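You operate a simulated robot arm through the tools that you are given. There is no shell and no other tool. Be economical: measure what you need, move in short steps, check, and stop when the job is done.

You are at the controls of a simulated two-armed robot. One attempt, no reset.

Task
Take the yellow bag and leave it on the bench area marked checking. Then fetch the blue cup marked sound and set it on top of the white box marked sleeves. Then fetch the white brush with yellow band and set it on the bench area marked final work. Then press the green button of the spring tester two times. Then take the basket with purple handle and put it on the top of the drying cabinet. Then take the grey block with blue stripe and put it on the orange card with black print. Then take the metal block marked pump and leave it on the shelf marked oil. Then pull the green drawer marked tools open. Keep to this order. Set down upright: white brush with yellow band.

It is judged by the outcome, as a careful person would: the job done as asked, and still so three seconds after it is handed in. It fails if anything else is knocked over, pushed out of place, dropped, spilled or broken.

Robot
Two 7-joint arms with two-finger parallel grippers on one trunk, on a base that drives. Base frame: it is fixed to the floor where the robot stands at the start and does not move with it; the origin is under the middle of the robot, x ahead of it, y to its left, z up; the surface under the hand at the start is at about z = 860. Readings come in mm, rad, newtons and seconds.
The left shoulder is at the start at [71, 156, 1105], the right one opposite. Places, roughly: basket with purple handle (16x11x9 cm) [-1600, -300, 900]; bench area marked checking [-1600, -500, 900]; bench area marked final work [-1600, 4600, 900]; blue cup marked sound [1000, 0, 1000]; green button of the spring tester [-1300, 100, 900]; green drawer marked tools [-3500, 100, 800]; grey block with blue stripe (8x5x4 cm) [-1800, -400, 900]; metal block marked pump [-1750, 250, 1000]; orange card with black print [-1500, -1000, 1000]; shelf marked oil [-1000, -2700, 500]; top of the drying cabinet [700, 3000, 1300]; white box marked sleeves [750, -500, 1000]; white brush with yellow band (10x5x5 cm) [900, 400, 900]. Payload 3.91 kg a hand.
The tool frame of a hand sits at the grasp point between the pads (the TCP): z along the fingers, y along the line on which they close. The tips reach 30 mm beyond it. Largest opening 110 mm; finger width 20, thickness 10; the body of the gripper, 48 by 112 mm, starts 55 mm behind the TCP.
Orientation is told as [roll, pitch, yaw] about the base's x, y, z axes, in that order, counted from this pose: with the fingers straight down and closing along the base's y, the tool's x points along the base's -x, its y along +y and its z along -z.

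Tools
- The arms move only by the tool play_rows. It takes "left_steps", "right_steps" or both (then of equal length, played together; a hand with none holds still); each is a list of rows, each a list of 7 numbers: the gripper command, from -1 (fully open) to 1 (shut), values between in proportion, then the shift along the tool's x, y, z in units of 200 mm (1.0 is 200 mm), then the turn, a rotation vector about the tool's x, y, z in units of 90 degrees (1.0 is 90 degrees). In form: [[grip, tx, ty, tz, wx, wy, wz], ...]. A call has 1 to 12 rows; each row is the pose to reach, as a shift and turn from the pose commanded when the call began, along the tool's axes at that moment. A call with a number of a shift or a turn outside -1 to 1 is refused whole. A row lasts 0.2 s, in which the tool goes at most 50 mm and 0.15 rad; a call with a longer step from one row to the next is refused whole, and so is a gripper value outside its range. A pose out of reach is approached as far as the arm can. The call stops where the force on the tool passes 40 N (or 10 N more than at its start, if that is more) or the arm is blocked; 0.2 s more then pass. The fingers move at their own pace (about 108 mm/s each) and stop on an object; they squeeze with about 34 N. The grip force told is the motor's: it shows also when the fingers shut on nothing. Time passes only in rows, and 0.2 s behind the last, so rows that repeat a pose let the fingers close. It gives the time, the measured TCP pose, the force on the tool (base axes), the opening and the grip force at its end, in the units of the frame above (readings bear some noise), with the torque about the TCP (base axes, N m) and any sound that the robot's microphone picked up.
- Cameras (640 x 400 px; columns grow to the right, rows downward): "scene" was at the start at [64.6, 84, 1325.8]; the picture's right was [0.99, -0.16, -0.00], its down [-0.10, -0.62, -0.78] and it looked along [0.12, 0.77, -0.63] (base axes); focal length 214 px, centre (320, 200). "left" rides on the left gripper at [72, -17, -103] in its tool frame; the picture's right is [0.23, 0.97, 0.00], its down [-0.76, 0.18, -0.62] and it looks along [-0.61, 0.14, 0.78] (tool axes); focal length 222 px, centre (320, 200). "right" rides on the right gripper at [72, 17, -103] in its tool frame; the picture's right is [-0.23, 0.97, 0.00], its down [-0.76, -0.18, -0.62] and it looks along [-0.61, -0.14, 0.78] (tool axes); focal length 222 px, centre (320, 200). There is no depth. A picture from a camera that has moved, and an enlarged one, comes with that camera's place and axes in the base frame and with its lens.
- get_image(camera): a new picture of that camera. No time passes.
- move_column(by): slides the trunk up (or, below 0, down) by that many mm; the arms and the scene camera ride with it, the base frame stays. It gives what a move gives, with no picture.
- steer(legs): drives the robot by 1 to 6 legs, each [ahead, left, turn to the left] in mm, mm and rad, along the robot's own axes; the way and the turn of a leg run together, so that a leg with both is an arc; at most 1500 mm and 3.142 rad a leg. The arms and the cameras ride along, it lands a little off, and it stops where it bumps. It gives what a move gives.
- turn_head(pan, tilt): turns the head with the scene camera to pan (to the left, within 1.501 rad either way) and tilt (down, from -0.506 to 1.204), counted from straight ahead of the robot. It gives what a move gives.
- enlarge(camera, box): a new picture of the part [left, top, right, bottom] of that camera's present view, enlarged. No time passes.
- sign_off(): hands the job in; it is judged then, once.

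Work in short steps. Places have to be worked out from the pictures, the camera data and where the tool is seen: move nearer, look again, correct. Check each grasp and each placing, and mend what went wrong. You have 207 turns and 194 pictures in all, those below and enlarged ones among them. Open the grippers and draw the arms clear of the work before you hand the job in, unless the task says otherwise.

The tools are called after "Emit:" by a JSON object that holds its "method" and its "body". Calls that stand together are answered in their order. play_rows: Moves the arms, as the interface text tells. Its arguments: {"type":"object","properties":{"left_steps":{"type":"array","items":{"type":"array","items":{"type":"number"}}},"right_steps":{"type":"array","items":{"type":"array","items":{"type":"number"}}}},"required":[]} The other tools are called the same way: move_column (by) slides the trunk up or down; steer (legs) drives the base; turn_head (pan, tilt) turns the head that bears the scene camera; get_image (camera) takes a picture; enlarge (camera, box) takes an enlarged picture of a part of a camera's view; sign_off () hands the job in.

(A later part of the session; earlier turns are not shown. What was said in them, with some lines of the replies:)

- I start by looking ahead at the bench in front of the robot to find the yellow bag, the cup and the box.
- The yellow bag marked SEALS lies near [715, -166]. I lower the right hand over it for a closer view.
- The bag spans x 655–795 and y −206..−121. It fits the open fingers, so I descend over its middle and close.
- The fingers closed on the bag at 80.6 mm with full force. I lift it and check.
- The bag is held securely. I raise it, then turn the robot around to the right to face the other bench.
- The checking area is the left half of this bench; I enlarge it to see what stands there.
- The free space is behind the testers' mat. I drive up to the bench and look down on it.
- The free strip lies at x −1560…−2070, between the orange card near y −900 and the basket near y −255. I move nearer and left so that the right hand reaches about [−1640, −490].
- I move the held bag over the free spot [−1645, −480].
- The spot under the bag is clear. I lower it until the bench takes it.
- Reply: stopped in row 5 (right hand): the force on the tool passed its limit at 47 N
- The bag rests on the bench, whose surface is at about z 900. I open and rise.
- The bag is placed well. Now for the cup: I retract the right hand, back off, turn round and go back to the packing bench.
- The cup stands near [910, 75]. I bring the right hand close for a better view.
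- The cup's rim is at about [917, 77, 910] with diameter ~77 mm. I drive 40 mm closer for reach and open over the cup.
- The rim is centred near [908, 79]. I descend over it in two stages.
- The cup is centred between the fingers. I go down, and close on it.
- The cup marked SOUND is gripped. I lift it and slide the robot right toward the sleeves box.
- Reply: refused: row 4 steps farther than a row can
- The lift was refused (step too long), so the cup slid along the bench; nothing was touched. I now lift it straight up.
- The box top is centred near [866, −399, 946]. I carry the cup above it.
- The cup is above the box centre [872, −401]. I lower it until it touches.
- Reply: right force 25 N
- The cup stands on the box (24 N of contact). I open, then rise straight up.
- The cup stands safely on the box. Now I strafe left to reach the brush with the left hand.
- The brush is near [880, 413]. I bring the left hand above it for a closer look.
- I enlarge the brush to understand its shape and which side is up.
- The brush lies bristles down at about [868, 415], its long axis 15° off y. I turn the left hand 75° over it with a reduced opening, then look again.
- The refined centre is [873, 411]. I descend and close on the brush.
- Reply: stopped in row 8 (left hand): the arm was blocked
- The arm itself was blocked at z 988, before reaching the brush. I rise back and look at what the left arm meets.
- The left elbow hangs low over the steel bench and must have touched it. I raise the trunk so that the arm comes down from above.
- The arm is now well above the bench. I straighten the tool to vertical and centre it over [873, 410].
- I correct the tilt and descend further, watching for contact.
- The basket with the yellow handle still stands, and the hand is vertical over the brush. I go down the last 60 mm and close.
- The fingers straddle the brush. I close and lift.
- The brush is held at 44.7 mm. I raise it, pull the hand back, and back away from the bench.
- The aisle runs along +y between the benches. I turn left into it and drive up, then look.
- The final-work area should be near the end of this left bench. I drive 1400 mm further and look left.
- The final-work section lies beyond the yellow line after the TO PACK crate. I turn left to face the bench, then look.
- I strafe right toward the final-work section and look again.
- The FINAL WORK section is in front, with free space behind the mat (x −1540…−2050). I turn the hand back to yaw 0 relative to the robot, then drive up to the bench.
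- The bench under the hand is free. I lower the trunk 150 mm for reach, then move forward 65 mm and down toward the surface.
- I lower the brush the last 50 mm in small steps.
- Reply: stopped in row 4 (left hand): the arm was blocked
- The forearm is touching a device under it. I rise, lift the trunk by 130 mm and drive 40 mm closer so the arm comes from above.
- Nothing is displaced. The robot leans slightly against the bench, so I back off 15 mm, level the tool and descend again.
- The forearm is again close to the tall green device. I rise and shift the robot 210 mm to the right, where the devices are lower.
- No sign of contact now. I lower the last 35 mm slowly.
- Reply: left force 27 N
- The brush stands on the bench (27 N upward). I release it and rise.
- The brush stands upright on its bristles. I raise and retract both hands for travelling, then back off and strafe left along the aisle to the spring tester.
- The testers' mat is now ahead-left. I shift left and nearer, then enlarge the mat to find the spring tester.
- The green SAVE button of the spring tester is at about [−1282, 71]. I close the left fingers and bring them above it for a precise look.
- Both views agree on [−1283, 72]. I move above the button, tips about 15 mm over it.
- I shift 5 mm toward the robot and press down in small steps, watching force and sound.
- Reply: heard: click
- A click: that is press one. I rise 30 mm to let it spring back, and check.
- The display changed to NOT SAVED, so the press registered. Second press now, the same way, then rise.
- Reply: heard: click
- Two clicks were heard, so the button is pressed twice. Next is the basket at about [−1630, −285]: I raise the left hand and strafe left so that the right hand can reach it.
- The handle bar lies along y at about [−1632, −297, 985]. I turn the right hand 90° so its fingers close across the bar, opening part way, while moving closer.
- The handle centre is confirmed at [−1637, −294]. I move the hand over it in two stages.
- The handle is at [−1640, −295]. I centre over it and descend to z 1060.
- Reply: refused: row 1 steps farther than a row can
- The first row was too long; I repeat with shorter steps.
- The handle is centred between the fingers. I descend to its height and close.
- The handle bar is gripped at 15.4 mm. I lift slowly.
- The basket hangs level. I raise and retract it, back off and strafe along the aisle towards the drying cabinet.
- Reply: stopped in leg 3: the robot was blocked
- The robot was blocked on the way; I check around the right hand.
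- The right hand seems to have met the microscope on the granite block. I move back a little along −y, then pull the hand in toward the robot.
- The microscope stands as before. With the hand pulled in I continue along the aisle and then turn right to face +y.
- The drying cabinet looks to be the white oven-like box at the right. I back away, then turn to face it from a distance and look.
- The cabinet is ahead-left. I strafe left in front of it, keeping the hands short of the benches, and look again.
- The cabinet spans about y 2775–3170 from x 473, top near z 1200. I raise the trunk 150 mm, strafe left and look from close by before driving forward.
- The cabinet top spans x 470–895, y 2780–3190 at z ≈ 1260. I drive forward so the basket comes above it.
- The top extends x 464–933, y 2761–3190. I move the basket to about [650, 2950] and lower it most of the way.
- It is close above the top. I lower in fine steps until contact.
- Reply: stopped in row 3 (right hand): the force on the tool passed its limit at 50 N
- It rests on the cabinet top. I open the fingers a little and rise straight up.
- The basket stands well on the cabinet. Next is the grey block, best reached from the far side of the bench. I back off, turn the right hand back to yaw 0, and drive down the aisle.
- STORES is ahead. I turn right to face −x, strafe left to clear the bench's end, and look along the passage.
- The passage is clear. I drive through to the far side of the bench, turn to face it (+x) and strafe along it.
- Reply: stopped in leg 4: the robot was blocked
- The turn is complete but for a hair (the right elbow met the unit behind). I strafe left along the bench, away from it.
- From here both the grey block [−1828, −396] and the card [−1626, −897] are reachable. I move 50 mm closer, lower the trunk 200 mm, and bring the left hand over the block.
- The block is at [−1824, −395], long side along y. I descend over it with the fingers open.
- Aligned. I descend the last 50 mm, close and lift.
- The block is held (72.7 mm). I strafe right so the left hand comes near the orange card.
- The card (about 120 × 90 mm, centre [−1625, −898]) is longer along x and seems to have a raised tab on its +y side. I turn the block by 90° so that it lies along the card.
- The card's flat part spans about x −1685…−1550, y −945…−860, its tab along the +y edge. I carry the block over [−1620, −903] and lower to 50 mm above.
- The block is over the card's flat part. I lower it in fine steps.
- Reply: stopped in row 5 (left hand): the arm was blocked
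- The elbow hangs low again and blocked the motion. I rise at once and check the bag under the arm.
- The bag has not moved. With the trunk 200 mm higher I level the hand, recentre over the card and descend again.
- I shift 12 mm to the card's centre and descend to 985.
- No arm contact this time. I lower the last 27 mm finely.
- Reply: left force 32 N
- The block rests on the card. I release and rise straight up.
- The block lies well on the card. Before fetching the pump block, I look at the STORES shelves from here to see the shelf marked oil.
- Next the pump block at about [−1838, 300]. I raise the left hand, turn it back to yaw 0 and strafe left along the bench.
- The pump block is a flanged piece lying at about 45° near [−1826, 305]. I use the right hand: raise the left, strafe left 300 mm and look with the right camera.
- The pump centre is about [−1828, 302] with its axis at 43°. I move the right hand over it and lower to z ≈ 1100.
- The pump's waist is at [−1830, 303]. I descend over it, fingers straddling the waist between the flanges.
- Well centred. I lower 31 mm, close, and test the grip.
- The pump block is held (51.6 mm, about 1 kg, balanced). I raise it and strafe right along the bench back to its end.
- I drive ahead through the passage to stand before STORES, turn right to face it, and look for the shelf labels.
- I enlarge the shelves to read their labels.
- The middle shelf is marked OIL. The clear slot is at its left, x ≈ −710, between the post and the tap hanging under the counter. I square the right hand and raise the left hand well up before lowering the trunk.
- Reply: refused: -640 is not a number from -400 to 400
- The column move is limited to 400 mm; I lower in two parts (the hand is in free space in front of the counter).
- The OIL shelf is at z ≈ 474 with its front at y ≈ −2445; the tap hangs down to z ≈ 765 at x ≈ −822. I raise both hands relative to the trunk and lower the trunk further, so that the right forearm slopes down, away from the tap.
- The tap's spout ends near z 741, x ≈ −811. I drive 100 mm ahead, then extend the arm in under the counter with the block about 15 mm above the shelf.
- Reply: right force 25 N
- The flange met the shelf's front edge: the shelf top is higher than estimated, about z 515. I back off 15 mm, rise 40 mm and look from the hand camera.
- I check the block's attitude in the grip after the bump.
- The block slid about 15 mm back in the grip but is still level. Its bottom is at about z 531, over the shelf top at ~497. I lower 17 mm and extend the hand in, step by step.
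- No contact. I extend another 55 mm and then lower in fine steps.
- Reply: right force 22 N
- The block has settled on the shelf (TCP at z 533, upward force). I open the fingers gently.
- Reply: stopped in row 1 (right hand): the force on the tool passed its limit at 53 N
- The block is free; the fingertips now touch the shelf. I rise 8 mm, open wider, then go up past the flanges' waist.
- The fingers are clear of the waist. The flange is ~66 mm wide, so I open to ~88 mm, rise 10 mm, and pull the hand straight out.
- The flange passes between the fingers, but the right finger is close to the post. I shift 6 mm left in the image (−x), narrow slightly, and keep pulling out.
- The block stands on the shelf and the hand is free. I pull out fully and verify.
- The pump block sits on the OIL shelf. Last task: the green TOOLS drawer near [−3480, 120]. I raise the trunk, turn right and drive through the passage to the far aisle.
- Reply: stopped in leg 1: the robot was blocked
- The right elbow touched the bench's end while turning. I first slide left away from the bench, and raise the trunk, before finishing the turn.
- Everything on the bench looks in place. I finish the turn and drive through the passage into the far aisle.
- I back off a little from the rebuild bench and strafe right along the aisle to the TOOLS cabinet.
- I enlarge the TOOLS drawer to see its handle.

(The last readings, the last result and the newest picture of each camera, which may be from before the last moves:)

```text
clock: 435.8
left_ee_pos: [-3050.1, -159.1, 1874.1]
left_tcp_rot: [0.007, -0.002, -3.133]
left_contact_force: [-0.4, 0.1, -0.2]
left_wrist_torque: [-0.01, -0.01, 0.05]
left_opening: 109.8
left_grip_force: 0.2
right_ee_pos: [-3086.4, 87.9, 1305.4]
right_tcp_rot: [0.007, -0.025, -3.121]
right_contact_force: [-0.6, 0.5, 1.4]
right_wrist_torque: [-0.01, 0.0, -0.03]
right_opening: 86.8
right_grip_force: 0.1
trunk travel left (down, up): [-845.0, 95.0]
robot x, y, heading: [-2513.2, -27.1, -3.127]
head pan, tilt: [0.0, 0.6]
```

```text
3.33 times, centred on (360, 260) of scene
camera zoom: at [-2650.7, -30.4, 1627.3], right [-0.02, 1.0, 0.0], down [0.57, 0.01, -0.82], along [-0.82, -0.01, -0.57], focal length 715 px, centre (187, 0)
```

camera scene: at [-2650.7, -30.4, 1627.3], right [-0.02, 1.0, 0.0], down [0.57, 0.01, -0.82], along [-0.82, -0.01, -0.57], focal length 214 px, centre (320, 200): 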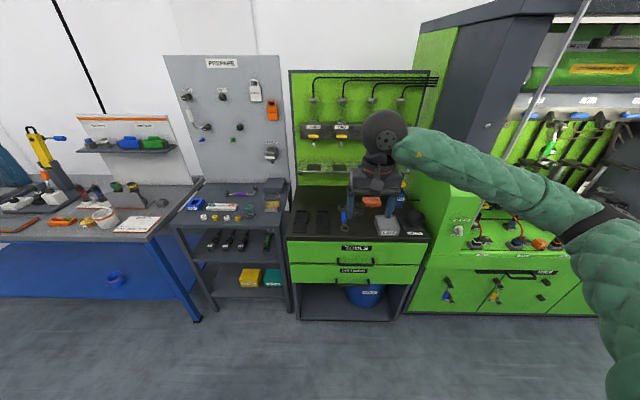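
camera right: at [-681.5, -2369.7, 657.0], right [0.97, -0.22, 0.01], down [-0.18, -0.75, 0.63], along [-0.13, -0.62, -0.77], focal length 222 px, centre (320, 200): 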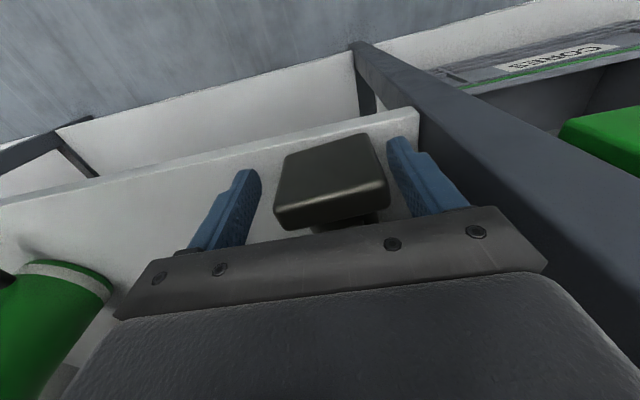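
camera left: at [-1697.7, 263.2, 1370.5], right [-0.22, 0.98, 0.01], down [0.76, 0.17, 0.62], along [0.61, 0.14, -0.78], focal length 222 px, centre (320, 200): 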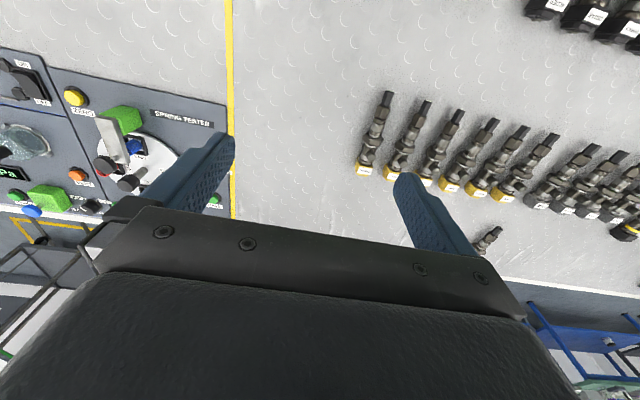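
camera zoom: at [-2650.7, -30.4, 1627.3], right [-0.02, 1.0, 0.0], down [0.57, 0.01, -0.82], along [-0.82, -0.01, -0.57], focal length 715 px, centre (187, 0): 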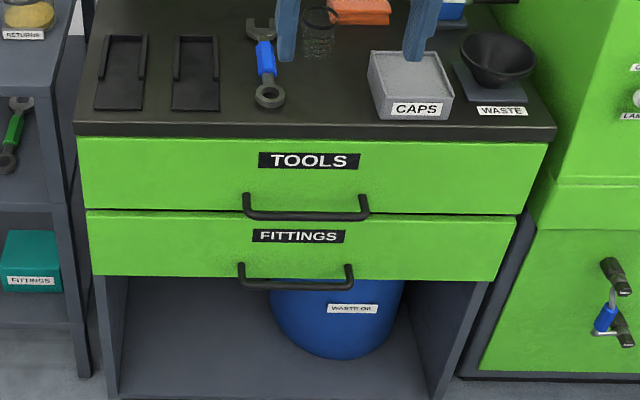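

The handle bar is centred near [−3410, 154, 680]. I lower the trunk and pitch the right hand up to point forward, swinging it about the wrist.

Emit:
{"method": "move_column", "body": {"by": -400}}

Emit:
{"method": "play_rows", "body": {"right_steps": [[-1, -0.135, 0, -0.01, 0, -0.0909, 0], [-1, -0.268, 0, -0.038, 0, -0.1818, 0], [-1, -0.395, 0, -0.086, 0, -0.2727, 0], [-1, -0.514, 0, -0.151, 0, -0.3636, 0], [-1, -0.622, 0, -0.232, 0, -0.4545, 0], [-1, -0.718, 0, -0.328, 0, -0.5454, 0], [-1, -0.799, 0, -0.437, 0, -0.6363, 0], [-1, -0.864, 0, -0.555, 0, -0.7272, 0], [-1, -0.911, 0, -0.682, 0, -0.8181, 0], [-1, -0.94, 0, -0.814, 0, -0.909, 0], [-1, -0.95, 0, -0.95, 0, -1.0, 0]]}}

Emit:
{"method": "get_image", "body": {"camera": "scene"}}

```text
clock: 439.6
left_ee_pos: [-3049.5, -158.6, 1474.3]
left_tcp_rot: [0.007, -0.002, -3.132]
left_contact_force: [0.5, 0.2, -0.4]
left_wrist_torque: [0.04, 0.01, -0.04]
left_opening: 110.0
left_grip_force: 0.1
right_ee_pos: [-3086.7, 88.8, 905.6]
right_tcp_rot: [0.003, -0.025, -3.121]
right_contact_force: [0.0, -0.6, 0.4]
right_wrist_torque: [0.0, -0.02, 0.0]
right_opening: 86.9
right_grip_force: 0.0
trunk travel left (down, up): [-445.0, 495.0]
robot x, y, heading: [-2511.1, -24.3, -3.127]
head pan, tilt: [0.0, 0.6]
```

```text
clock: 442.2
left_ee_pos: [-3048.4, -154.7, 1473.4]
left_tcp_rot: [0.01, -0.001, -3.135]
left_contact_force: [0.6, 1.0, 1.1]
left_wrist_torque: [-0.1, 0.0, 0.01]
left_opening: 110.0
left_grip_force: 0.2
right_ee_pos: [-3237.3, -31.0, 905.8]
right_tcp_rot: [0.746, -1.16, 2.598]
right_contact_force: [0.6, 0.6, -0.6]
right_wrist_torque: [0.0, -0.01, 0.04]
right_opening: 109.8
right_grip_force: 0.1
trunk travel left (down, up): [-445.0, 495.0]
robot x, y, heading: [-2510.9, -28.9, -3.126]
head pan, tilt: [0.0, 0.6]
stopped in row 11 (right hand): the arm was blocked; the commanded pose is now the measured one
```

```text
30 pictures are left
camera scene: at [-2649.4, -27.1, 1227.5], right [-0.02, 1.0, 0.0], down [0.56, 0.01, -0.83], along [-0.83, -0.01, -0.56], focal length 214 px, centre (320, 200)
```

scene: 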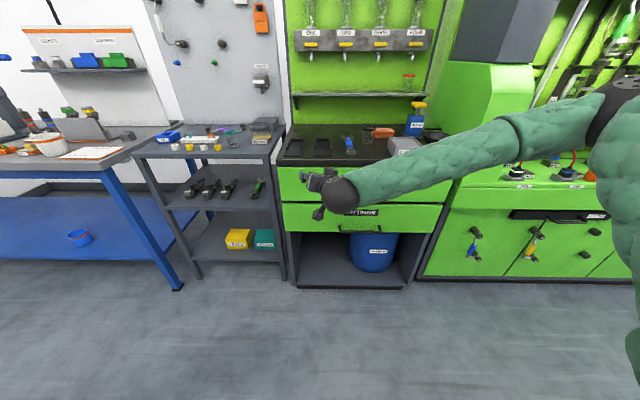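

The wrist reached a limit, but the hand already points forward and slightly down. I roll it so that the fingers close vertically and tilt to about 50° below… while shifting it to y ≈ 145.

Emit:
{"method": "play_rows", "body": {"right_steps": [[-1, -0.018, -0.083, -0.02, 0.031, 0.0045, 0.088], [-1, -0.036, -0.166, -0.041, 0.062, 0.009, 0.175], [-1, -0.054, -0.249, -0.061, 0.093, 0.0135, 0.263], [-1, -0.072, -0.332, -0.082, 0.124, 0.018, 0.351], [-1, -0.09, -0.415, -0.102, 0.156, 0.0225, 0.439], [-1, -0.108, -0.498, -0.122, 0.187, 0.027, 0.526], [-1, -0.126, -0.581, -0.143, 0.218, 0.0315, 0.614], [-1, -0.144, -0.664, -0.163, 0.249, 0.036, 0.702], [-1, -0.162, -0.747, -0.184, 0.28, 0.0405, 0.789], [-1, -0.18, -0.83, -0.204, 0.311, 0.045, 0.877]]}}

Emit:
{"method": "get_image", "body": {"camera": "scene"}}

```text
clock: 444.4
left_ee_pos: [-3050.0, -157.5, 1473.3]
left_tcp_rot: [0.006, 0.0, -3.133]
left_contact_force: [0.7, 0.1, -0.3]
left_wrist_torque: [-0.01, 0.0, 0.03]
left_opening: 109.9
left_grip_force: 0.1
right_ee_pos: [-3237.3, 141.6, 905.4]
right_tcp_rot: [0.87, -0.001, 1.568]
right_contact_force: [-0.3, -0.4, 0.0]
right_wrist_torque: [0.0, -0.02, -0.01]
right_opening: 110.1
right_grip_force: 0.0
trunk travel left (down, up): [-445.0, 495.0]
robot x, y, heading: [-2511.6, -28.9, -3.128]
head pan, tilt: [0.0, 0.6]
```

```text
29 pictures are left
camera scene: at [-2650.5, -29.5, 1227.4], right [-0.02, 1.0, 0.0], down [0.57, 0.01, -0.82], along [-0.82, -0.01, -0.57], focal length 214 px, centre (320, 200)
```

scene: 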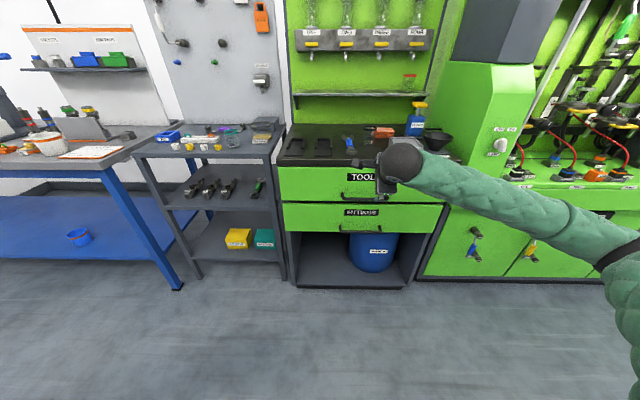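

The orientation is exactly as intended. I enlarge the drawer to triangulate the handle from this lower viewpoint.

Emit:
{"method": "enlarge", "body": {"camera": "scene", "box": [260, 130, 460, 280]}}

Emit:
{"method": "get_image", "body": {"camera": "right"}}

```text
2.67 times, centred on (360, 205) of scene
camera zoom: at [-2650.5, -29.5, 1227.4], right [-0.02, 1.0, 0.0], down [0.57, 0.01, -0.82], along [-0.82, -0.01, -0.57], focal length 572 px, centre (213, 187)
```

zoom: 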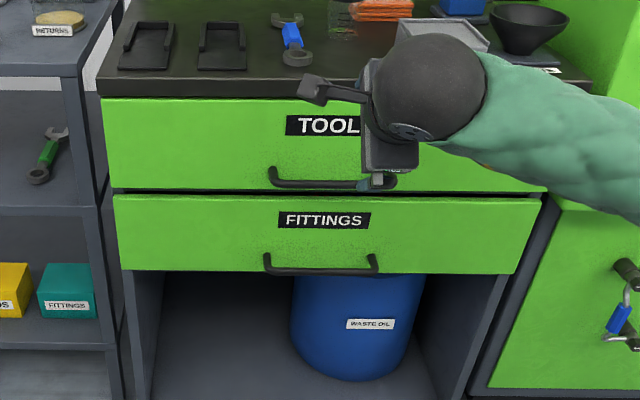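

```text
27 pictures are left
camera right: at [-3169.9, 70.1, 985.0], right [-0.63, 0.23, 0.75], down [0.59, 0.76, 0.27], along [-0.5, 0.61, -0.61], focal length 222 px, centre (320, 200)
```

right: 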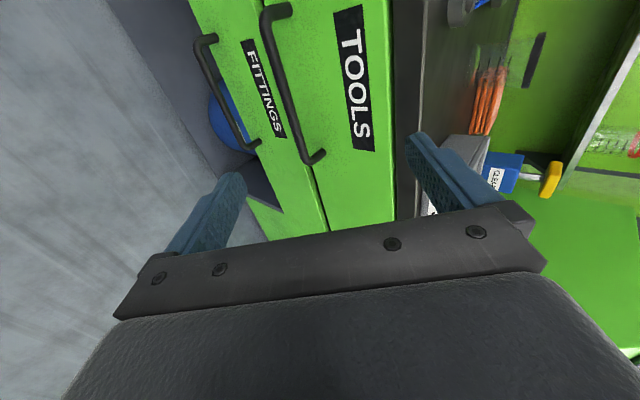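

Triangulation puts the bar at about [−3363, 142, 747], 197 mm ahead along the tool and 40 mm off in its closing axis. I shift, approach 120 mm and check.

Emit:
{"method": "play_rows", "body": {"right_steps": [[0.1, 0, -0.1, 0, 0, 0, 0], [0.1, 0, -0.2, 0.1, 0, 0, 0], [0.1, 0, -0.2, 0.3, 0, 0, 0], [0.1, 0, -0.2, 0.5, 0, 0, 0], [0.1, 0, -0.2, 0.6, 0, 0, 0]]}}

Emit:
{"method": "get_image", "body": {"camera": "right"}}

Emit:
{"method": "enlarge", "body": {"camera": "scene", "box": [280, 140, 440, 260]}}

```text
clock: 445.6
left_ee_pos: [-3051.0, -158.2, 1472.6]
left_tcp_rot: [0.008, -0.001, -3.133]
left_contact_force: [0.0, -0.1, 0.3]
left_wrist_torque: [-0.04, -0.02, -0.02]
left_opening: 110.0
left_grip_force: 0.0
right_ee_pos: [-3304.0, 141.7, 796.4]
right_tcp_rot: [0.871, -0.003, 1.568]
right_contact_force: [0.1, 0.0, -0.5]
right_wrist_torque: [-0.03, -0.03, 0.02]
right_opening: 49.3
right_grip_force: 0.0
trunk travel left (down, up): [-445.0, 495.0]
robot x, y, heading: [-2511.0, -30.6, -3.125]
head pan, tilt: [0.0, 0.6]
```

```text
26 pictures are left
camera right: at [-3236.9, 70.5, 877.0], right [-0.63, 0.23, 0.75], down [0.59, 0.76, 0.27], along [-0.51, 0.61, -0.61], focal length 222 px, centre (320, 200)
```

right: 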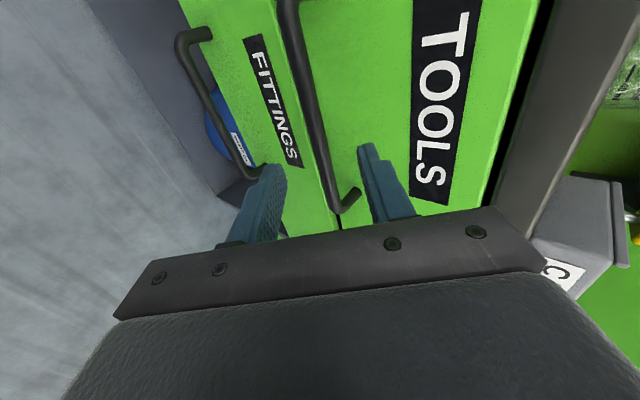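

```text
3.33 times, centred on (360, 200) of scene
camera zoom: at [-2650.7, -29.8, 1227.3], right [-0.02, 1.0, 0.0], down [0.57, 0.01, -0.82], along [-0.82, -0.01, -0.57], focal length 715 px, centre (187, 200)
```

zoom: 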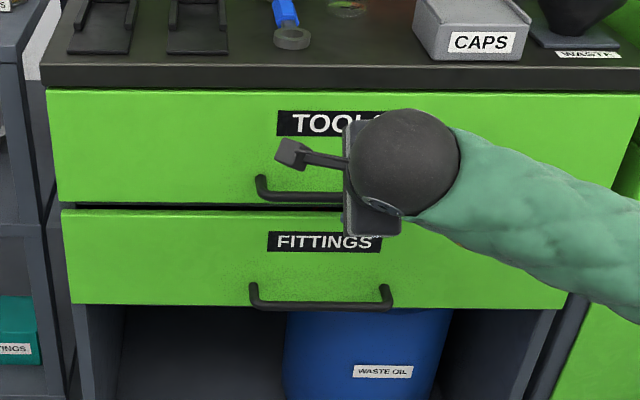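

The bar is 72 mm ahead and about 7 mm off-centre. I correct, narrow the fingers to ~36 mm and advance until the bar lies between the pads.

Emit:
{"method": "play_rows", "body": {"right_steps": [[0.35, 0, 0.037, 0.05, 0, 0, 0], [0.35, 0, 0.037, 0.15, 0, 0, 0], [0.35, 0, 0.037, 0.23, 0, 0, 0], [0.35, 0, 0.037, 0.29, 0, 0, 0]]}}

Emit:
{"method": "get_image", "body": {"camera": "right"}}

```text
clock: 446.6
left_ee_pos: [-3051.8, -158.4, 1473.5]
left_tcp_rot: [0.007, -0.001, -3.132]
left_contact_force: [0.5, 0.3, 0.0]
left_wrist_torque: [0.01, -0.02, 0.0]
left_opening: 110.1
left_grip_force: 0.0
right_ee_pos: [-3353.9, 141.6, 766.7]
right_tcp_rot: [0.871, -0.005, 1.568]
right_contact_force: [0.3, 0.0, -0.3]
right_wrist_torque: [0.0, -0.01, 0.01]
right_opening: 35.8
right_grip_force: 0.1
trunk travel left (down, up): [-445.0, 495.0]
robot x, y, heading: [-2511.7, -26.2, -3.127]
head pan, tilt: [0.0, 0.6]
```

```text
24 pictures are left
camera right: at [-3285.9, 69.7, 845.5], right [-0.63, 0.23, 0.75], down [0.59, 0.76, 0.27], along [-0.51, 0.61, -0.61], focal length 222 px, centre (320, 200)
```

right: 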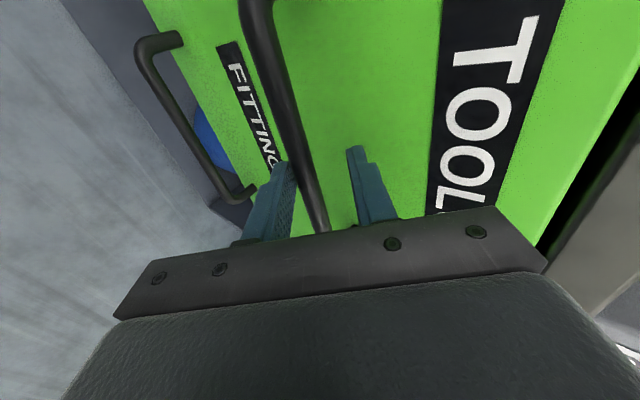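

The bar lies between the fingers, nearer the lower one. I shift 5 mm, advance 5 mm and close.

Emit:
{"method": "play_rows", "body": {"right_steps": [[0.35, 0, -0.025, 0.03, 0, 0, 0], [1, 0, -0.025, 0.03, 0, 0, 0], [1, 0, -0.025, 0.03, 0, 0, 0], [1, 0, -0.025, 0.03, 0, 0, 0]]}}

Emit:
{"method": "get_image", "body": {"camera": "right"}}

```text
clock: 447.6
left_ee_pos: [-3051.2, -158.2, 1473.8]
left_tcp_rot: [0.007, -0.001, -3.132]
left_contact_force: [-0.3, -0.5, -0.2]
left_wrist_torque: [-0.01, 0.0, -0.02]
left_opening: 109.9
left_grip_force: 0.0
right_ee_pos: [-3352.4, 141.4, 755.1]
right_tcp_rot: [0.864, -0.005, 1.569]
right_contact_force: [-0.1, 1.7, -2.6]
right_wrist_torque: [-0.65, -0.06, 0.34]
right_opening: 13.7
right_grip_force: 44.8
trunk travel left (down, up): [-445.0, 495.0]
robot x, y, heading: [-2513.6, -31.1, -3.127]
head pan, tilt: [0.0, 0.6]
stopped in row 4 (right hand): the force on the tool passed its limit at 42 N (the readings are from after the stop); the commanded pose is now the measured one
```

```text
23 pictures are left
camera right: at [-3285.7, 69.7, 834.7], right [-0.63, 0.22, 0.74], down [0.59, 0.76, 0.27], along [-0.5, 0.61, -0.61], focal length 222 px, centre (320, 200)
```

right: 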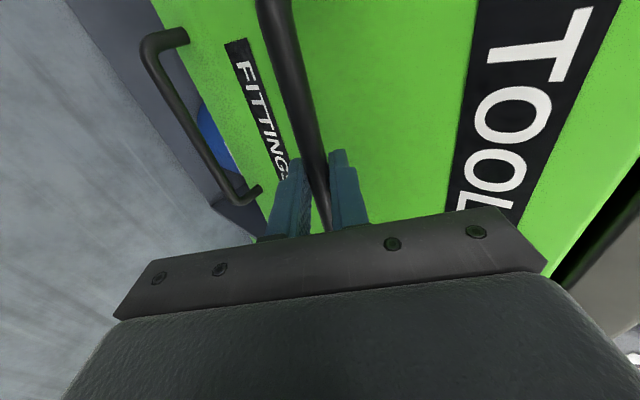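

The bar is gripped at 13.7 mm. I pull straight back along +x in small steps.

Emit:
{"method": "play_rows", "body": {"right_steps": [[1, 0, -0.05, -0.06, 0, 0, 0], [1, 0, -0.11, -0.13, 0, 0, 0], [1, 0, -0.18, -0.21, 0, 0, 0], [1, 0, -0.26, -0.306, 0, 0, 0], [1, 0, -0.34, -0.4, 0, 0, 0], [1, 0, -0.42, -0.495, 0, 0, 0], [1, 0, -0.5, -0.59, 0, 0, 0], [1, 0, -0.58, -0.685, 0, 0, 0]]}}

Emit:
{"method": "get_image", "body": {"camera": "scene"}}

```text
clock: 449.4
left_ee_pos: [-3050.2, -155.9, 1474.1]
left_tcp_rot: [0.008, 0.0, -3.132]
left_contact_force: [0.9, -0.1, 1.1]
left_wrist_torque: [-0.02, 0.01, -0.01]
left_opening: 110.1
left_grip_force: 0.0
right_ee_pos: [-3171.6, 141.1, 754.7]
right_tcp_rot: [0.864, -0.005, 1.57]
right_contact_force: [2.9, 13.8, -9.8]
right_wrist_torque: [0.19, -0.18, -0.41]
right_opening: 13.7
right_grip_force: 44.7
trunk travel left (down, up): [-445.0, 495.0]
robot x, y, heading: [-2509.3, -29.7, -3.131]
head pan, tilt: [0.0, 0.6]
```

```text
22 pictures are left
camera scene: at [-2650.5, -28.7, 1227.2], right [-0.02, 1.0, 0.0], down [0.57, 0.01, -0.82], along [-0.82, -0.01, -0.57], focal length 214 px, centre (320, 200)
```

scene: 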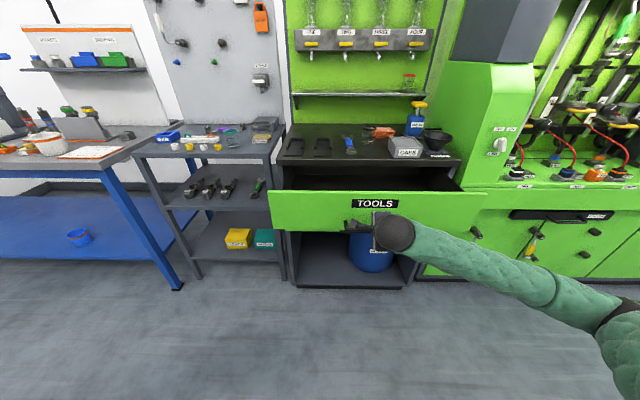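

The TOOLS drawer is open about 180 mm. I pull a further 100 mm to open it well.

Emit:
{"method": "play_rows", "body": {"right_steps": [[1, 0, -0.07, -0.08, 0, 0, 0], [1, 0, -0.14, -0.165, 0, 0, 0], [1, 0, -0.21, -0.25, 0, 0, 0], [1, 0, -0.28, -0.33, 0, 0, 0], [1, 0, -0.34, -0.4, 0, 0, 0]]}}

```text
clock: 450.6
left_ee_pos: [-3050.0, -157.1, 1473.0]
left_tcp_rot: [0.006, 0.0, -3.136]
left_contact_force: [0.1, -0.4, -0.5]
left_wrist_torque: [-0.04, -0.05, 0.01]
left_opening: 110.1
left_grip_force: 0.1
right_ee_pos: [-3098.2, 141.8, 754.8]
right_tcp_rot: [0.877, -0.004, 1.562]
right_contact_force: [1.5, 10.7, 11.6]
right_wrist_torque: [-0.05, 0.02, 0.23]
right_opening: 13.7
right_grip_force: 45.1
right hand out of reach, approached as far as the arm can: row 4, 5
trunk travel left (down, up): [-445.0, 495.0]
robot x, y, heading: [-2514.7, -27.2, -3.122]
head pan, tilt: [0.0, 0.6]
stopped in row 5 (right hand): the force on the tool passed its limit at 46 N (the readings are from after the stop); the commanded pose is now the measured one
```

The drawer is now out about 255 mm. I open the fingers slightly and withdraw along the tool axis.

Emit:
{"method": "play_rows", "body": {"right_steps": [[0.4, 0, 0, 0, 0, 0, 0], [0.4, 0, 0, 0, 0, 0, 0], [0.4, 0, 0, -0.05, 0, 0, 0], [0.4, 0, 0, -0.12, 0, 0, 0], [0.4, 0, 0, -0.2, 0, 0, 0]]}}

Emit:
{"method": "get_image", "body": {"camera": "right"}}

Emit:
{"method": "get_image", "body": {"camera": "scene"}}

```text
clock: 451.8
left_ee_pos: [-3050.9, -157.3, 1473.9]
left_tcp_rot: [0.007, 0.001, -3.135]
left_contact_force: [0.8, 0.5, 0.0]
left_wrist_torque: [0.0, -0.02, 0.02]
left_opening: 109.8
left_grip_force: 0.0
right_ee_pos: [-3101.0, 133.4, 765.3]
right_tcp_rot: [0.872, -0.004, 1.564]
right_contact_force: [0.6, -0.1, -4.2]
right_wrist_torque: [-0.04, -0.02, 0.03]
right_opening: 35.0
right_grip_force: 2.6
right hand out of reach, approached as far as the arm can: row 3, 4, 5
trunk travel left (down, up): [-445.0, 495.0]
robot x, y, heading: [-2511.4, -24.5, -3.131]
head pan, tilt: [0.0, 0.6]
```

```text
21 pictures are left
camera right: at [-3034.2, 61.0, 845.2], right [-0.62, 0.23, 0.75], down [0.6, 0.76, 0.27], along [-0.5, 0.61, -0.61], focal length 222 px, centre (320, 200)
```

right: 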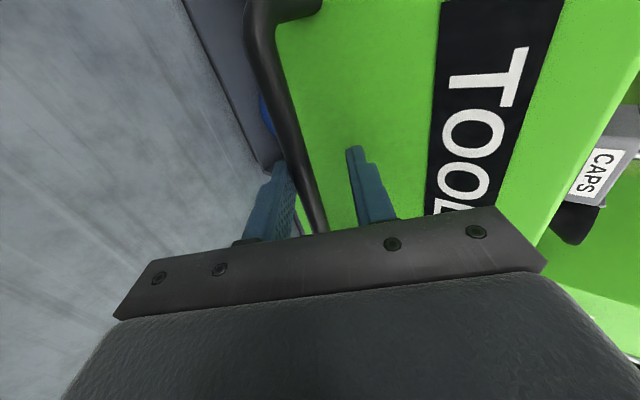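

```text
20 pictures are left
camera scene: at [-2650.4, -29.2, 1227.2], right [-0.01, 1.0, 0.0], down [0.57, 0.01, -0.82], along [-0.82, -0.01, -0.57], focal length 214 px, centre (320, 200)
```

scene: 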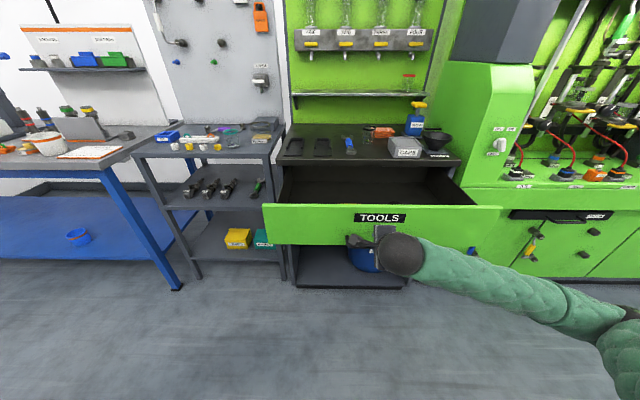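

The folded arm cannot draw back further, so I withdraw with the base and trunk in small alternating moves, fingers a bit wider.

Emit:
{"method": "play_rows", "body": {"right_steps": [[0.2, 0, 0, 0, 0, 0, 0], [0.2, 0, 0, 0, 0, 0, 0]]}}

Emit:
{"method": "steer", "body": {"legs": [[-20, 0, 0]]}}

Emit:
{"method": "move_column", "body": {"by": 25}}

Emit:
{"method": "get_image", "body": {"camera": "right"}}

```text
clock: 452.4
left_ee_pos: [-3050.0, -157.1, 1473.1]
left_tcp_rot: [0.007, 0.0, -3.135]
left_contact_force: [0.5, -1.4, 0.9]
left_wrist_torque: [0.02, 0.02, -0.02]
left_opening: 109.8
left_grip_force: 0.0
right_ee_pos: [-3101.4, 132.8, 766.2]
right_tcp_rot: [0.875, -0.005, 1.565]
right_contact_force: [-0.1, -0.4, 0.2]
right_wrist_torque: [0.01, 0.03, 0.02]
right_opening: 43.9
right_grip_force: 0.1
trunk travel left (down, up): [-445.0, 495.0]
robot x, y, heading: [-2513.1, -26.7, -3.124]
head pan, tilt: [0.0, 0.6]
```

```text
clock: 453.2
left_ee_pos: [-3027.6, -157.3, 1476.1]
left_tcp_rot: [0.008, -0.004, -3.134]
left_contact_force: [0.1, -0.8, 0.9]
left_wrist_torque: [-0.02, 0.08, 0.01]
left_opening: 109.7
left_grip_force: 0.0
right_ee_pos: [-3079.3, 134.9, 767.1]
right_tcp_rot: [0.875, -0.004, 1.564]
right_contact_force: [-0.1, -0.4, -0.2]
right_wrist_torque: [0.0, 0.03, 0.0]
right_opening: 44.1
right_grip_force: 0.0
trunk travel left (down, up): [-445.0, 495.0]
robot x, y, heading: [-2494.2, -23.8, -3.129]
head pan, tilt: [0.0, 0.6]
```

```text
clock: 453.9
left_ee_pos: [-3031.6, -155.4, 1497.0]
left_tcp_rot: [0.008, -0.001, -3.135]
left_contact_force: [0.3, 0.1, -0.4]
left_wrist_torque: [-0.02, 0.0, 0.01]
left_opening: 110.0
left_grip_force: 0.1
right_ee_pos: [-3081.4, 133.6, 790.1]
right_tcp_rot: [0.876, -0.004, 1.563]
right_contact_force: [-0.1, 0.0, -0.6]
right_wrist_torque: [0.01, -0.01, 0.04]
right_opening: 43.9
right_grip_force: 0.1
trunk travel left (down, up): [-470.0, 470.0]
robot x, y, heading: [-2489.1, -31.8, -3.124]
head pan, tilt: [0.0, 0.6]
```

```text
19 pictures are left
camera right: at [-3014.9, 61.2, 870.1], right [-0.62, 0.23, 0.75], down [0.6, 0.76, 0.27], along [-0.5, 0.61, -0.61], focal length 222 px, centre (320, 200)
```

right: 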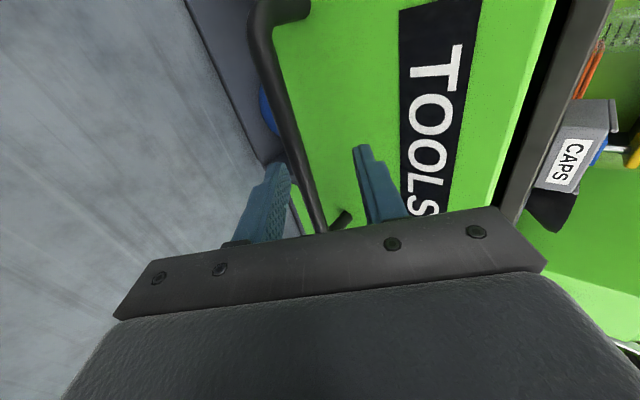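

No contact and the bar is about at the tips. One more pair of moves frees the hand.

Emit:
{"method": "steer", "body": {"legs": [[-25, 0, 0]]}}

Emit:
{"method": "move_column", "body": {"by": 60}}

Emit:
{"method": "get_image", "body": {"camera": "right"}}

Emit:
{"method": "get_image", "body": {"camera": "scene"}}

```text
clock: 454.7
left_ee_pos: [-3001.9, -157.1, 1500.8]
left_tcp_rot: [0.006, -0.004, -3.134]
left_contact_force: [0.9, -0.6, 0.0]
left_wrist_torque: [-0.06, 0.06, 0.0]
left_opening: 110.0
left_grip_force: 0.1
right_ee_pos: [-3056.3, 134.4, 791.9]
right_tcp_rot: [0.876, -0.004, 1.563]
right_contact_force: [0.7, 0.2, 0.4]
right_wrist_torque: [-0.02, 0.03, -0.02]
right_opening: 44.0
right_grip_force: 0.0
trunk travel left (down, up): [-470.0, 470.0]
robot x, y, heading: [-2468.4, -25.9, -3.13]
head pan, tilt: [0.0, 0.6]
```

```text
clock: 455.7
left_ee_pos: [-3003.4, -155.1, 1560.5]
left_tcp_rot: [0.006, -0.003, -3.134]
left_contact_force: [-0.3, 0.6, 1.0]
left_wrist_torque: [-0.02, -0.06, 0.01]
left_opening: 110.1
left_grip_force: 0.0
right_ee_pos: [-3058.4, 132.8, 851.0]
right_tcp_rot: [0.874, -0.005, 1.563]
right_contact_force: [0.0, -1.1, -0.7]
right_wrist_torque: [0.02, -0.04, 0.01]
right_opening: 44.2
right_grip_force: 0.0
trunk travel left (down, up): [-530.0, 410.0]
robot x, y, heading: [-2468.5, -28.1, -3.122]
head pan, tilt: [0.0, 0.6]
```

```text
18 pictures are left
camera right: at [-2989.2, 61.5, 930.7], right [-0.62, 0.23, 0.75], down [0.6, 0.76, 0.27], along [-0.51, 0.61, -0.61], focal length 222 px, centre (320, 200)
```

right: 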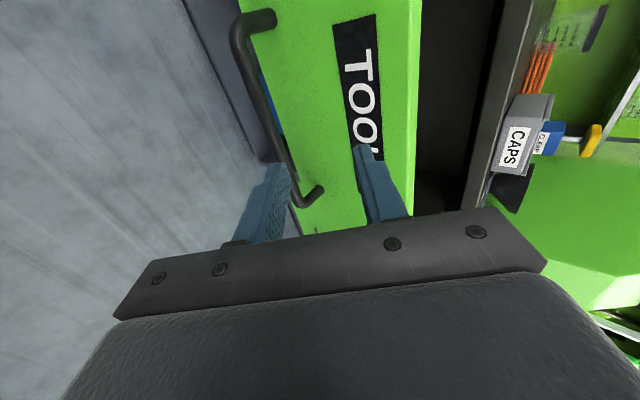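

```text
17 pictures are left
camera scene: at [-2605.2, -28.7, 1312.2], right [-0.02, 1.0, 0.0], down [0.57, 0.01, -0.82], along [-0.82, -0.01, -0.57], focal length 214 px, centre (320, 200)
```

scene: 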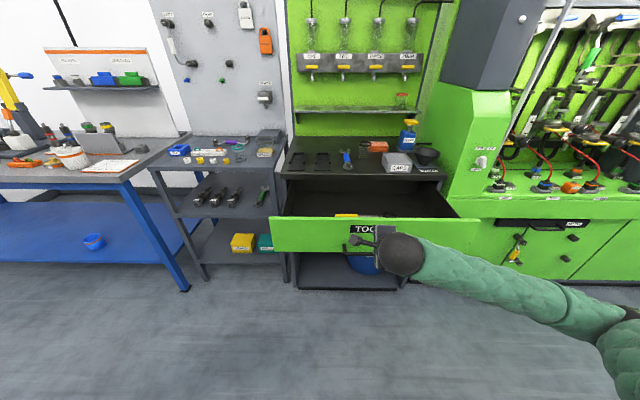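

The hand is free and the drawer stays open. I raise the trunk, open the gripper, and turn a little left to look back at the checking bench, where an elbow had brushed the end.

Emit:
{"method": "move_column", "body": {"by": 380}}

Emit:
{"method": "play_rows", "body": {"right_steps": [[-1, 0, 0, 0, 0, 0, 0], [-1, 0, 0, 0, 0, 0, 0], [-1, 0, 0, 0, 0, 0, 0]]}}

Emit:
{"method": "steer", "body": {"legs": [[0, 0, 1.1]]}}

Emit:
{"method": "turn_head", "body": {"pan": 1.4, "tilt": 0.5}}

Emit:
{"method": "get_image", "body": {"camera": "scene"}}

```text
clock: 459.4
left_ee_pos: [-3004.1, -155.4, 1939.7]
left_tcp_rot: [0.005, -0.001, -3.136]
left_contact_force: [0.5, -1.0, 0.3]
left_wrist_torque: [0.0, 0.0, 0.01]
left_opening: 110.2
left_grip_force: 0.0
right_ee_pos: [-3057.2, 134.8, 1231.2]
right_tcp_rot: [0.873, -0.006, 1.564]
right_contact_force: [0.9, 0.3, -0.4]
right_wrist_torque: [0.02, -0.06, 0.04]
right_opening: 44.0
right_grip_force: 0.1
trunk travel left (down, up): [-910.0, 30.0]
robot x, y, heading: [-2463.5, -24.3, -3.122]
head pan, tilt: [0.0, 0.6]
```

```text
clock: 460.2
left_ee_pos: [-3004.5, -156.2, 1939.4]
left_tcp_rot: [0.005, -0.002, -3.135]
left_contact_force: [-0.7, 1.2, 0.5]
left_wrist_torque: [-0.01, -0.06, 0.0]
left_opening: 110.0
left_grip_force: 0.0
right_ee_pos: [-3056.5, 134.0, 1230.8]
right_tcp_rot: [0.876, -0.005, 1.564]
right_contact_force: [0.4, 0.3, -0.3]
right_wrist_torque: [0.0, 0.04, 0.02]
right_opening: 110.0
right_grip_force: 0.0
trunk travel left (down, up): [-910.0, 30.0]
robot x, y, heading: [-2467.2, -25.3, -3.126]
head pan, tilt: [0.0, 0.6]
```

```text
clock: 463.3
left_ee_pos: [-2599.6, -562.8, 1939.8]
left_tcp_rot: [0.006, -0.001, -2.044]
left_contact_force: [0.3, -0.9, 0.2]
left_wrist_torque: [-0.02, 0.01, -0.02]
left_opening: 110.0
left_grip_force: 0.1
right_ee_pos: [-2881.0, -476.1, 1230.5]
right_tcp_rot: [0.875, -0.005, 2.655]
right_contact_force: [0.1, -1.0, 0.1]
right_wrist_torque: [0.0, -0.02, -0.03]
right_opening: 109.8
right_grip_force: 0.0
trunk travel left (down, up): [-910.0, 30.0]
robot x, y, heading: [-2465.1, -26.9, -2.036]
head pan, tilt: [0.0, 0.6]
```

```text
clock: 464.8
left_ee_pos: [-2597.8, -563.0, 1939.3]
left_tcp_rot: [0.006, -0.003, -2.044]
left_contact_force: [0.0, -0.1, -0.4]
left_wrist_torque: [0.0, 0.04, -0.01]
left_opening: 109.8
left_grip_force: 0.2
right_ee_pos: [-2880.5, -476.4, 1231.2]
right_tcp_rot: [0.873, -0.005, 2.655]
right_contact_force: [-0.4, 0.4, -0.3]
right_wrist_torque: [0.01, -0.01, 0.02]
right_opening: 110.3
right_grip_force: 0.1
trunk travel left (down, up): [-910.0, 30.0]
robot x, y, heading: [-2467.3, -25.4, -2.038]
head pan, tilt: [1.4, 0.499]
```

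```text
16 pictures are left
camera scene: at [-2416.0, -126.1, 1701.4], right [-0.59, -0.8, 0.0], down [-0.38, 0.28, -0.88], along [0.71, -0.52, -0.48], focal length 214 px, centre (320, 200)
```

scene: 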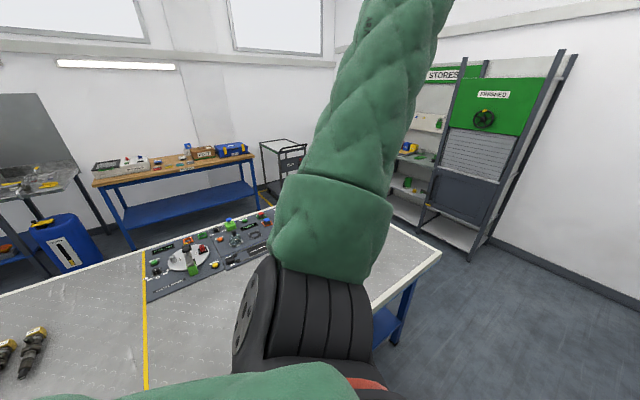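

The left arm blocks the view. I move off from the bench a little and turn further so that the bench is ahead of the camera.

Emit:
{"method": "steer", "body": {"legs": [[500, 0, 0], [0, 0, 1.45]]}}

Emit:
{"method": "turn_head", "body": {"pan": 0.1, "tilt": 0.5}}

Emit:
{"method": "get_image", "body": {"camera": "scene"}}

```text
clock: 471.4
left_ee_pos: [-2173.5, -673.2, 1940.7]
left_tcp_rot: [0.006, -0.001, -0.593]
left_contact_force: [0.6, 0.0, -0.4]
left_wrist_torque: [-0.01, -0.01, -0.01]
left_opening: 110.1
left_grip_force: 0.0
right_ee_pos: [-2295.3, -942.0, 1230.2]
right_tcp_rot: [0.875, -0.005, -2.178]
right_contact_force: [0.4, -0.2, -0.1]
right_wrist_torque: [0.01, 0.01, -0.01]
right_opening: 109.9
right_grip_force: 0.1
trunk travel left (down, up): [-910.0, 30.0]
robot x, y, heading: [-2689.6, -477.6, -0.583]
head pan, tilt: [1.4, 0.499]
```

```text
clock: 472.8
left_ee_pos: [-2173.6, -673.9, 1939.5]
left_tcp_rot: [0.006, -0.001, -0.595]
left_contact_force: [-0.4, 0.8, -1.0]
left_wrist_torque: [-0.02, 0.01, -0.04]
left_opening: 110.0
left_grip_force: 0.1
right_ee_pos: [-2294.0, -940.9, 1231.3]
right_tcp_rot: [0.875, -0.004, -2.18]
right_contact_force: [0.7, 0.1, -0.6]
right_wrist_torque: [-0.02, -0.02, -0.03]
right_opening: 110.3
right_grip_force: 0.0
trunk travel left (down, up): [-910.0, 30.0]
robot x, y, heading: [-2690.2, -473.2, -0.584]
head pan, tilt: [0.099, 0.499]
```

```text
15 pictures are left
camera scene: at [-2568.4, -547.4, 1701.4], right [-0.47, -0.88, 0.0], down [-0.42, 0.22, -0.88], along [0.78, -0.41, -0.48], focal length 214 px, centre (320, 200)
```

scene: 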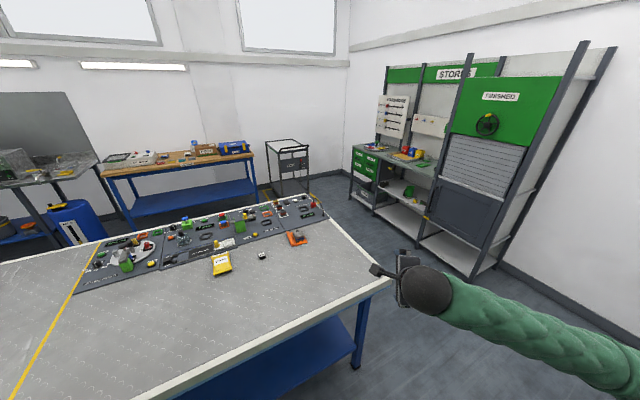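

Emit:
{"method": "enlarge", "body": {"camera": "scene", "box": [190, 180, 350, 280]}}

Emit:
{"method": "enlarge", "body": {"camera": "scene", "box": [340, 120, 460, 240]}}

```text
4.00 times, centred on (270, 230) of scene
camera zoom: at [-2568.4, -547.4, 1701.4], right [-0.47, -0.88, 0.0], down [-0.42, 0.22, -0.88], along [0.78, -0.41, -0.48], focal length 858 px, centre (520, 80)
```

zoom: 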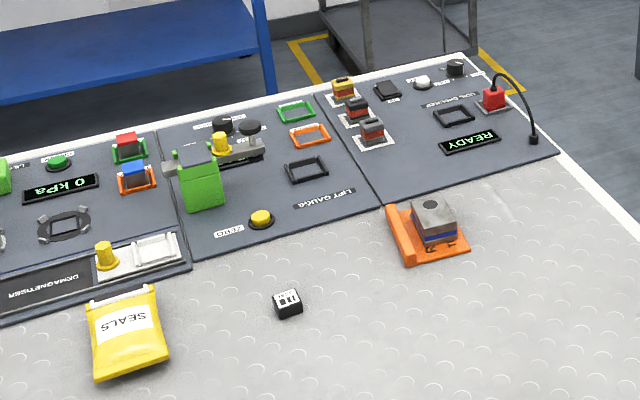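

```text
3.33 times, centred on (400, 180) of scene
camera zoom: at [-2568.4, -547.4, 1701.4], right [-0.47, -0.88, 0.0], down [-0.42, 0.22, -0.88], along [0.78, -0.41, -0.48], focal length 715 px, centre (53, 267)
```

zoom: 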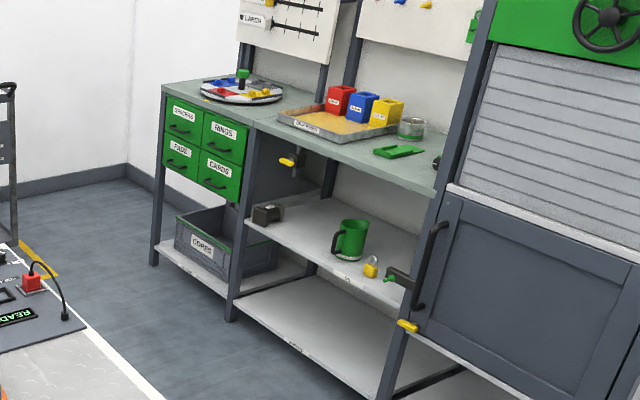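

Everything is in order: bag, block on its card, the testers and the pump block on the OIL shelf are all in place, the grippers are open and the arms clear. I hand the job in.

Emit:
{"method": "sign_off", "body": {}}

```text
The job is handed in.
```

I carried out all eight steps in the order given and handed the job in; the result hasn't been reported back to me.

- **Spring tester:** both presses clicked, but the display showed "NOT SAVED" after the first and still did after the second.
- **Bumps along the way:**
  - The right hand met the microscope on the granite block.
  - The arms or elbows were stopped several times by benches and fixtures.
  - The pump block bumped the shelf edge and slid about 15 mm in the grip before I set it down.
- **Final check:** I looked back only at the checking bench and STORES, and nothing there was out of place. I looked at the microscope just after the contact, and it stood as before. The packing and final work benches and the drying cabinet I checked only when I was working at them.
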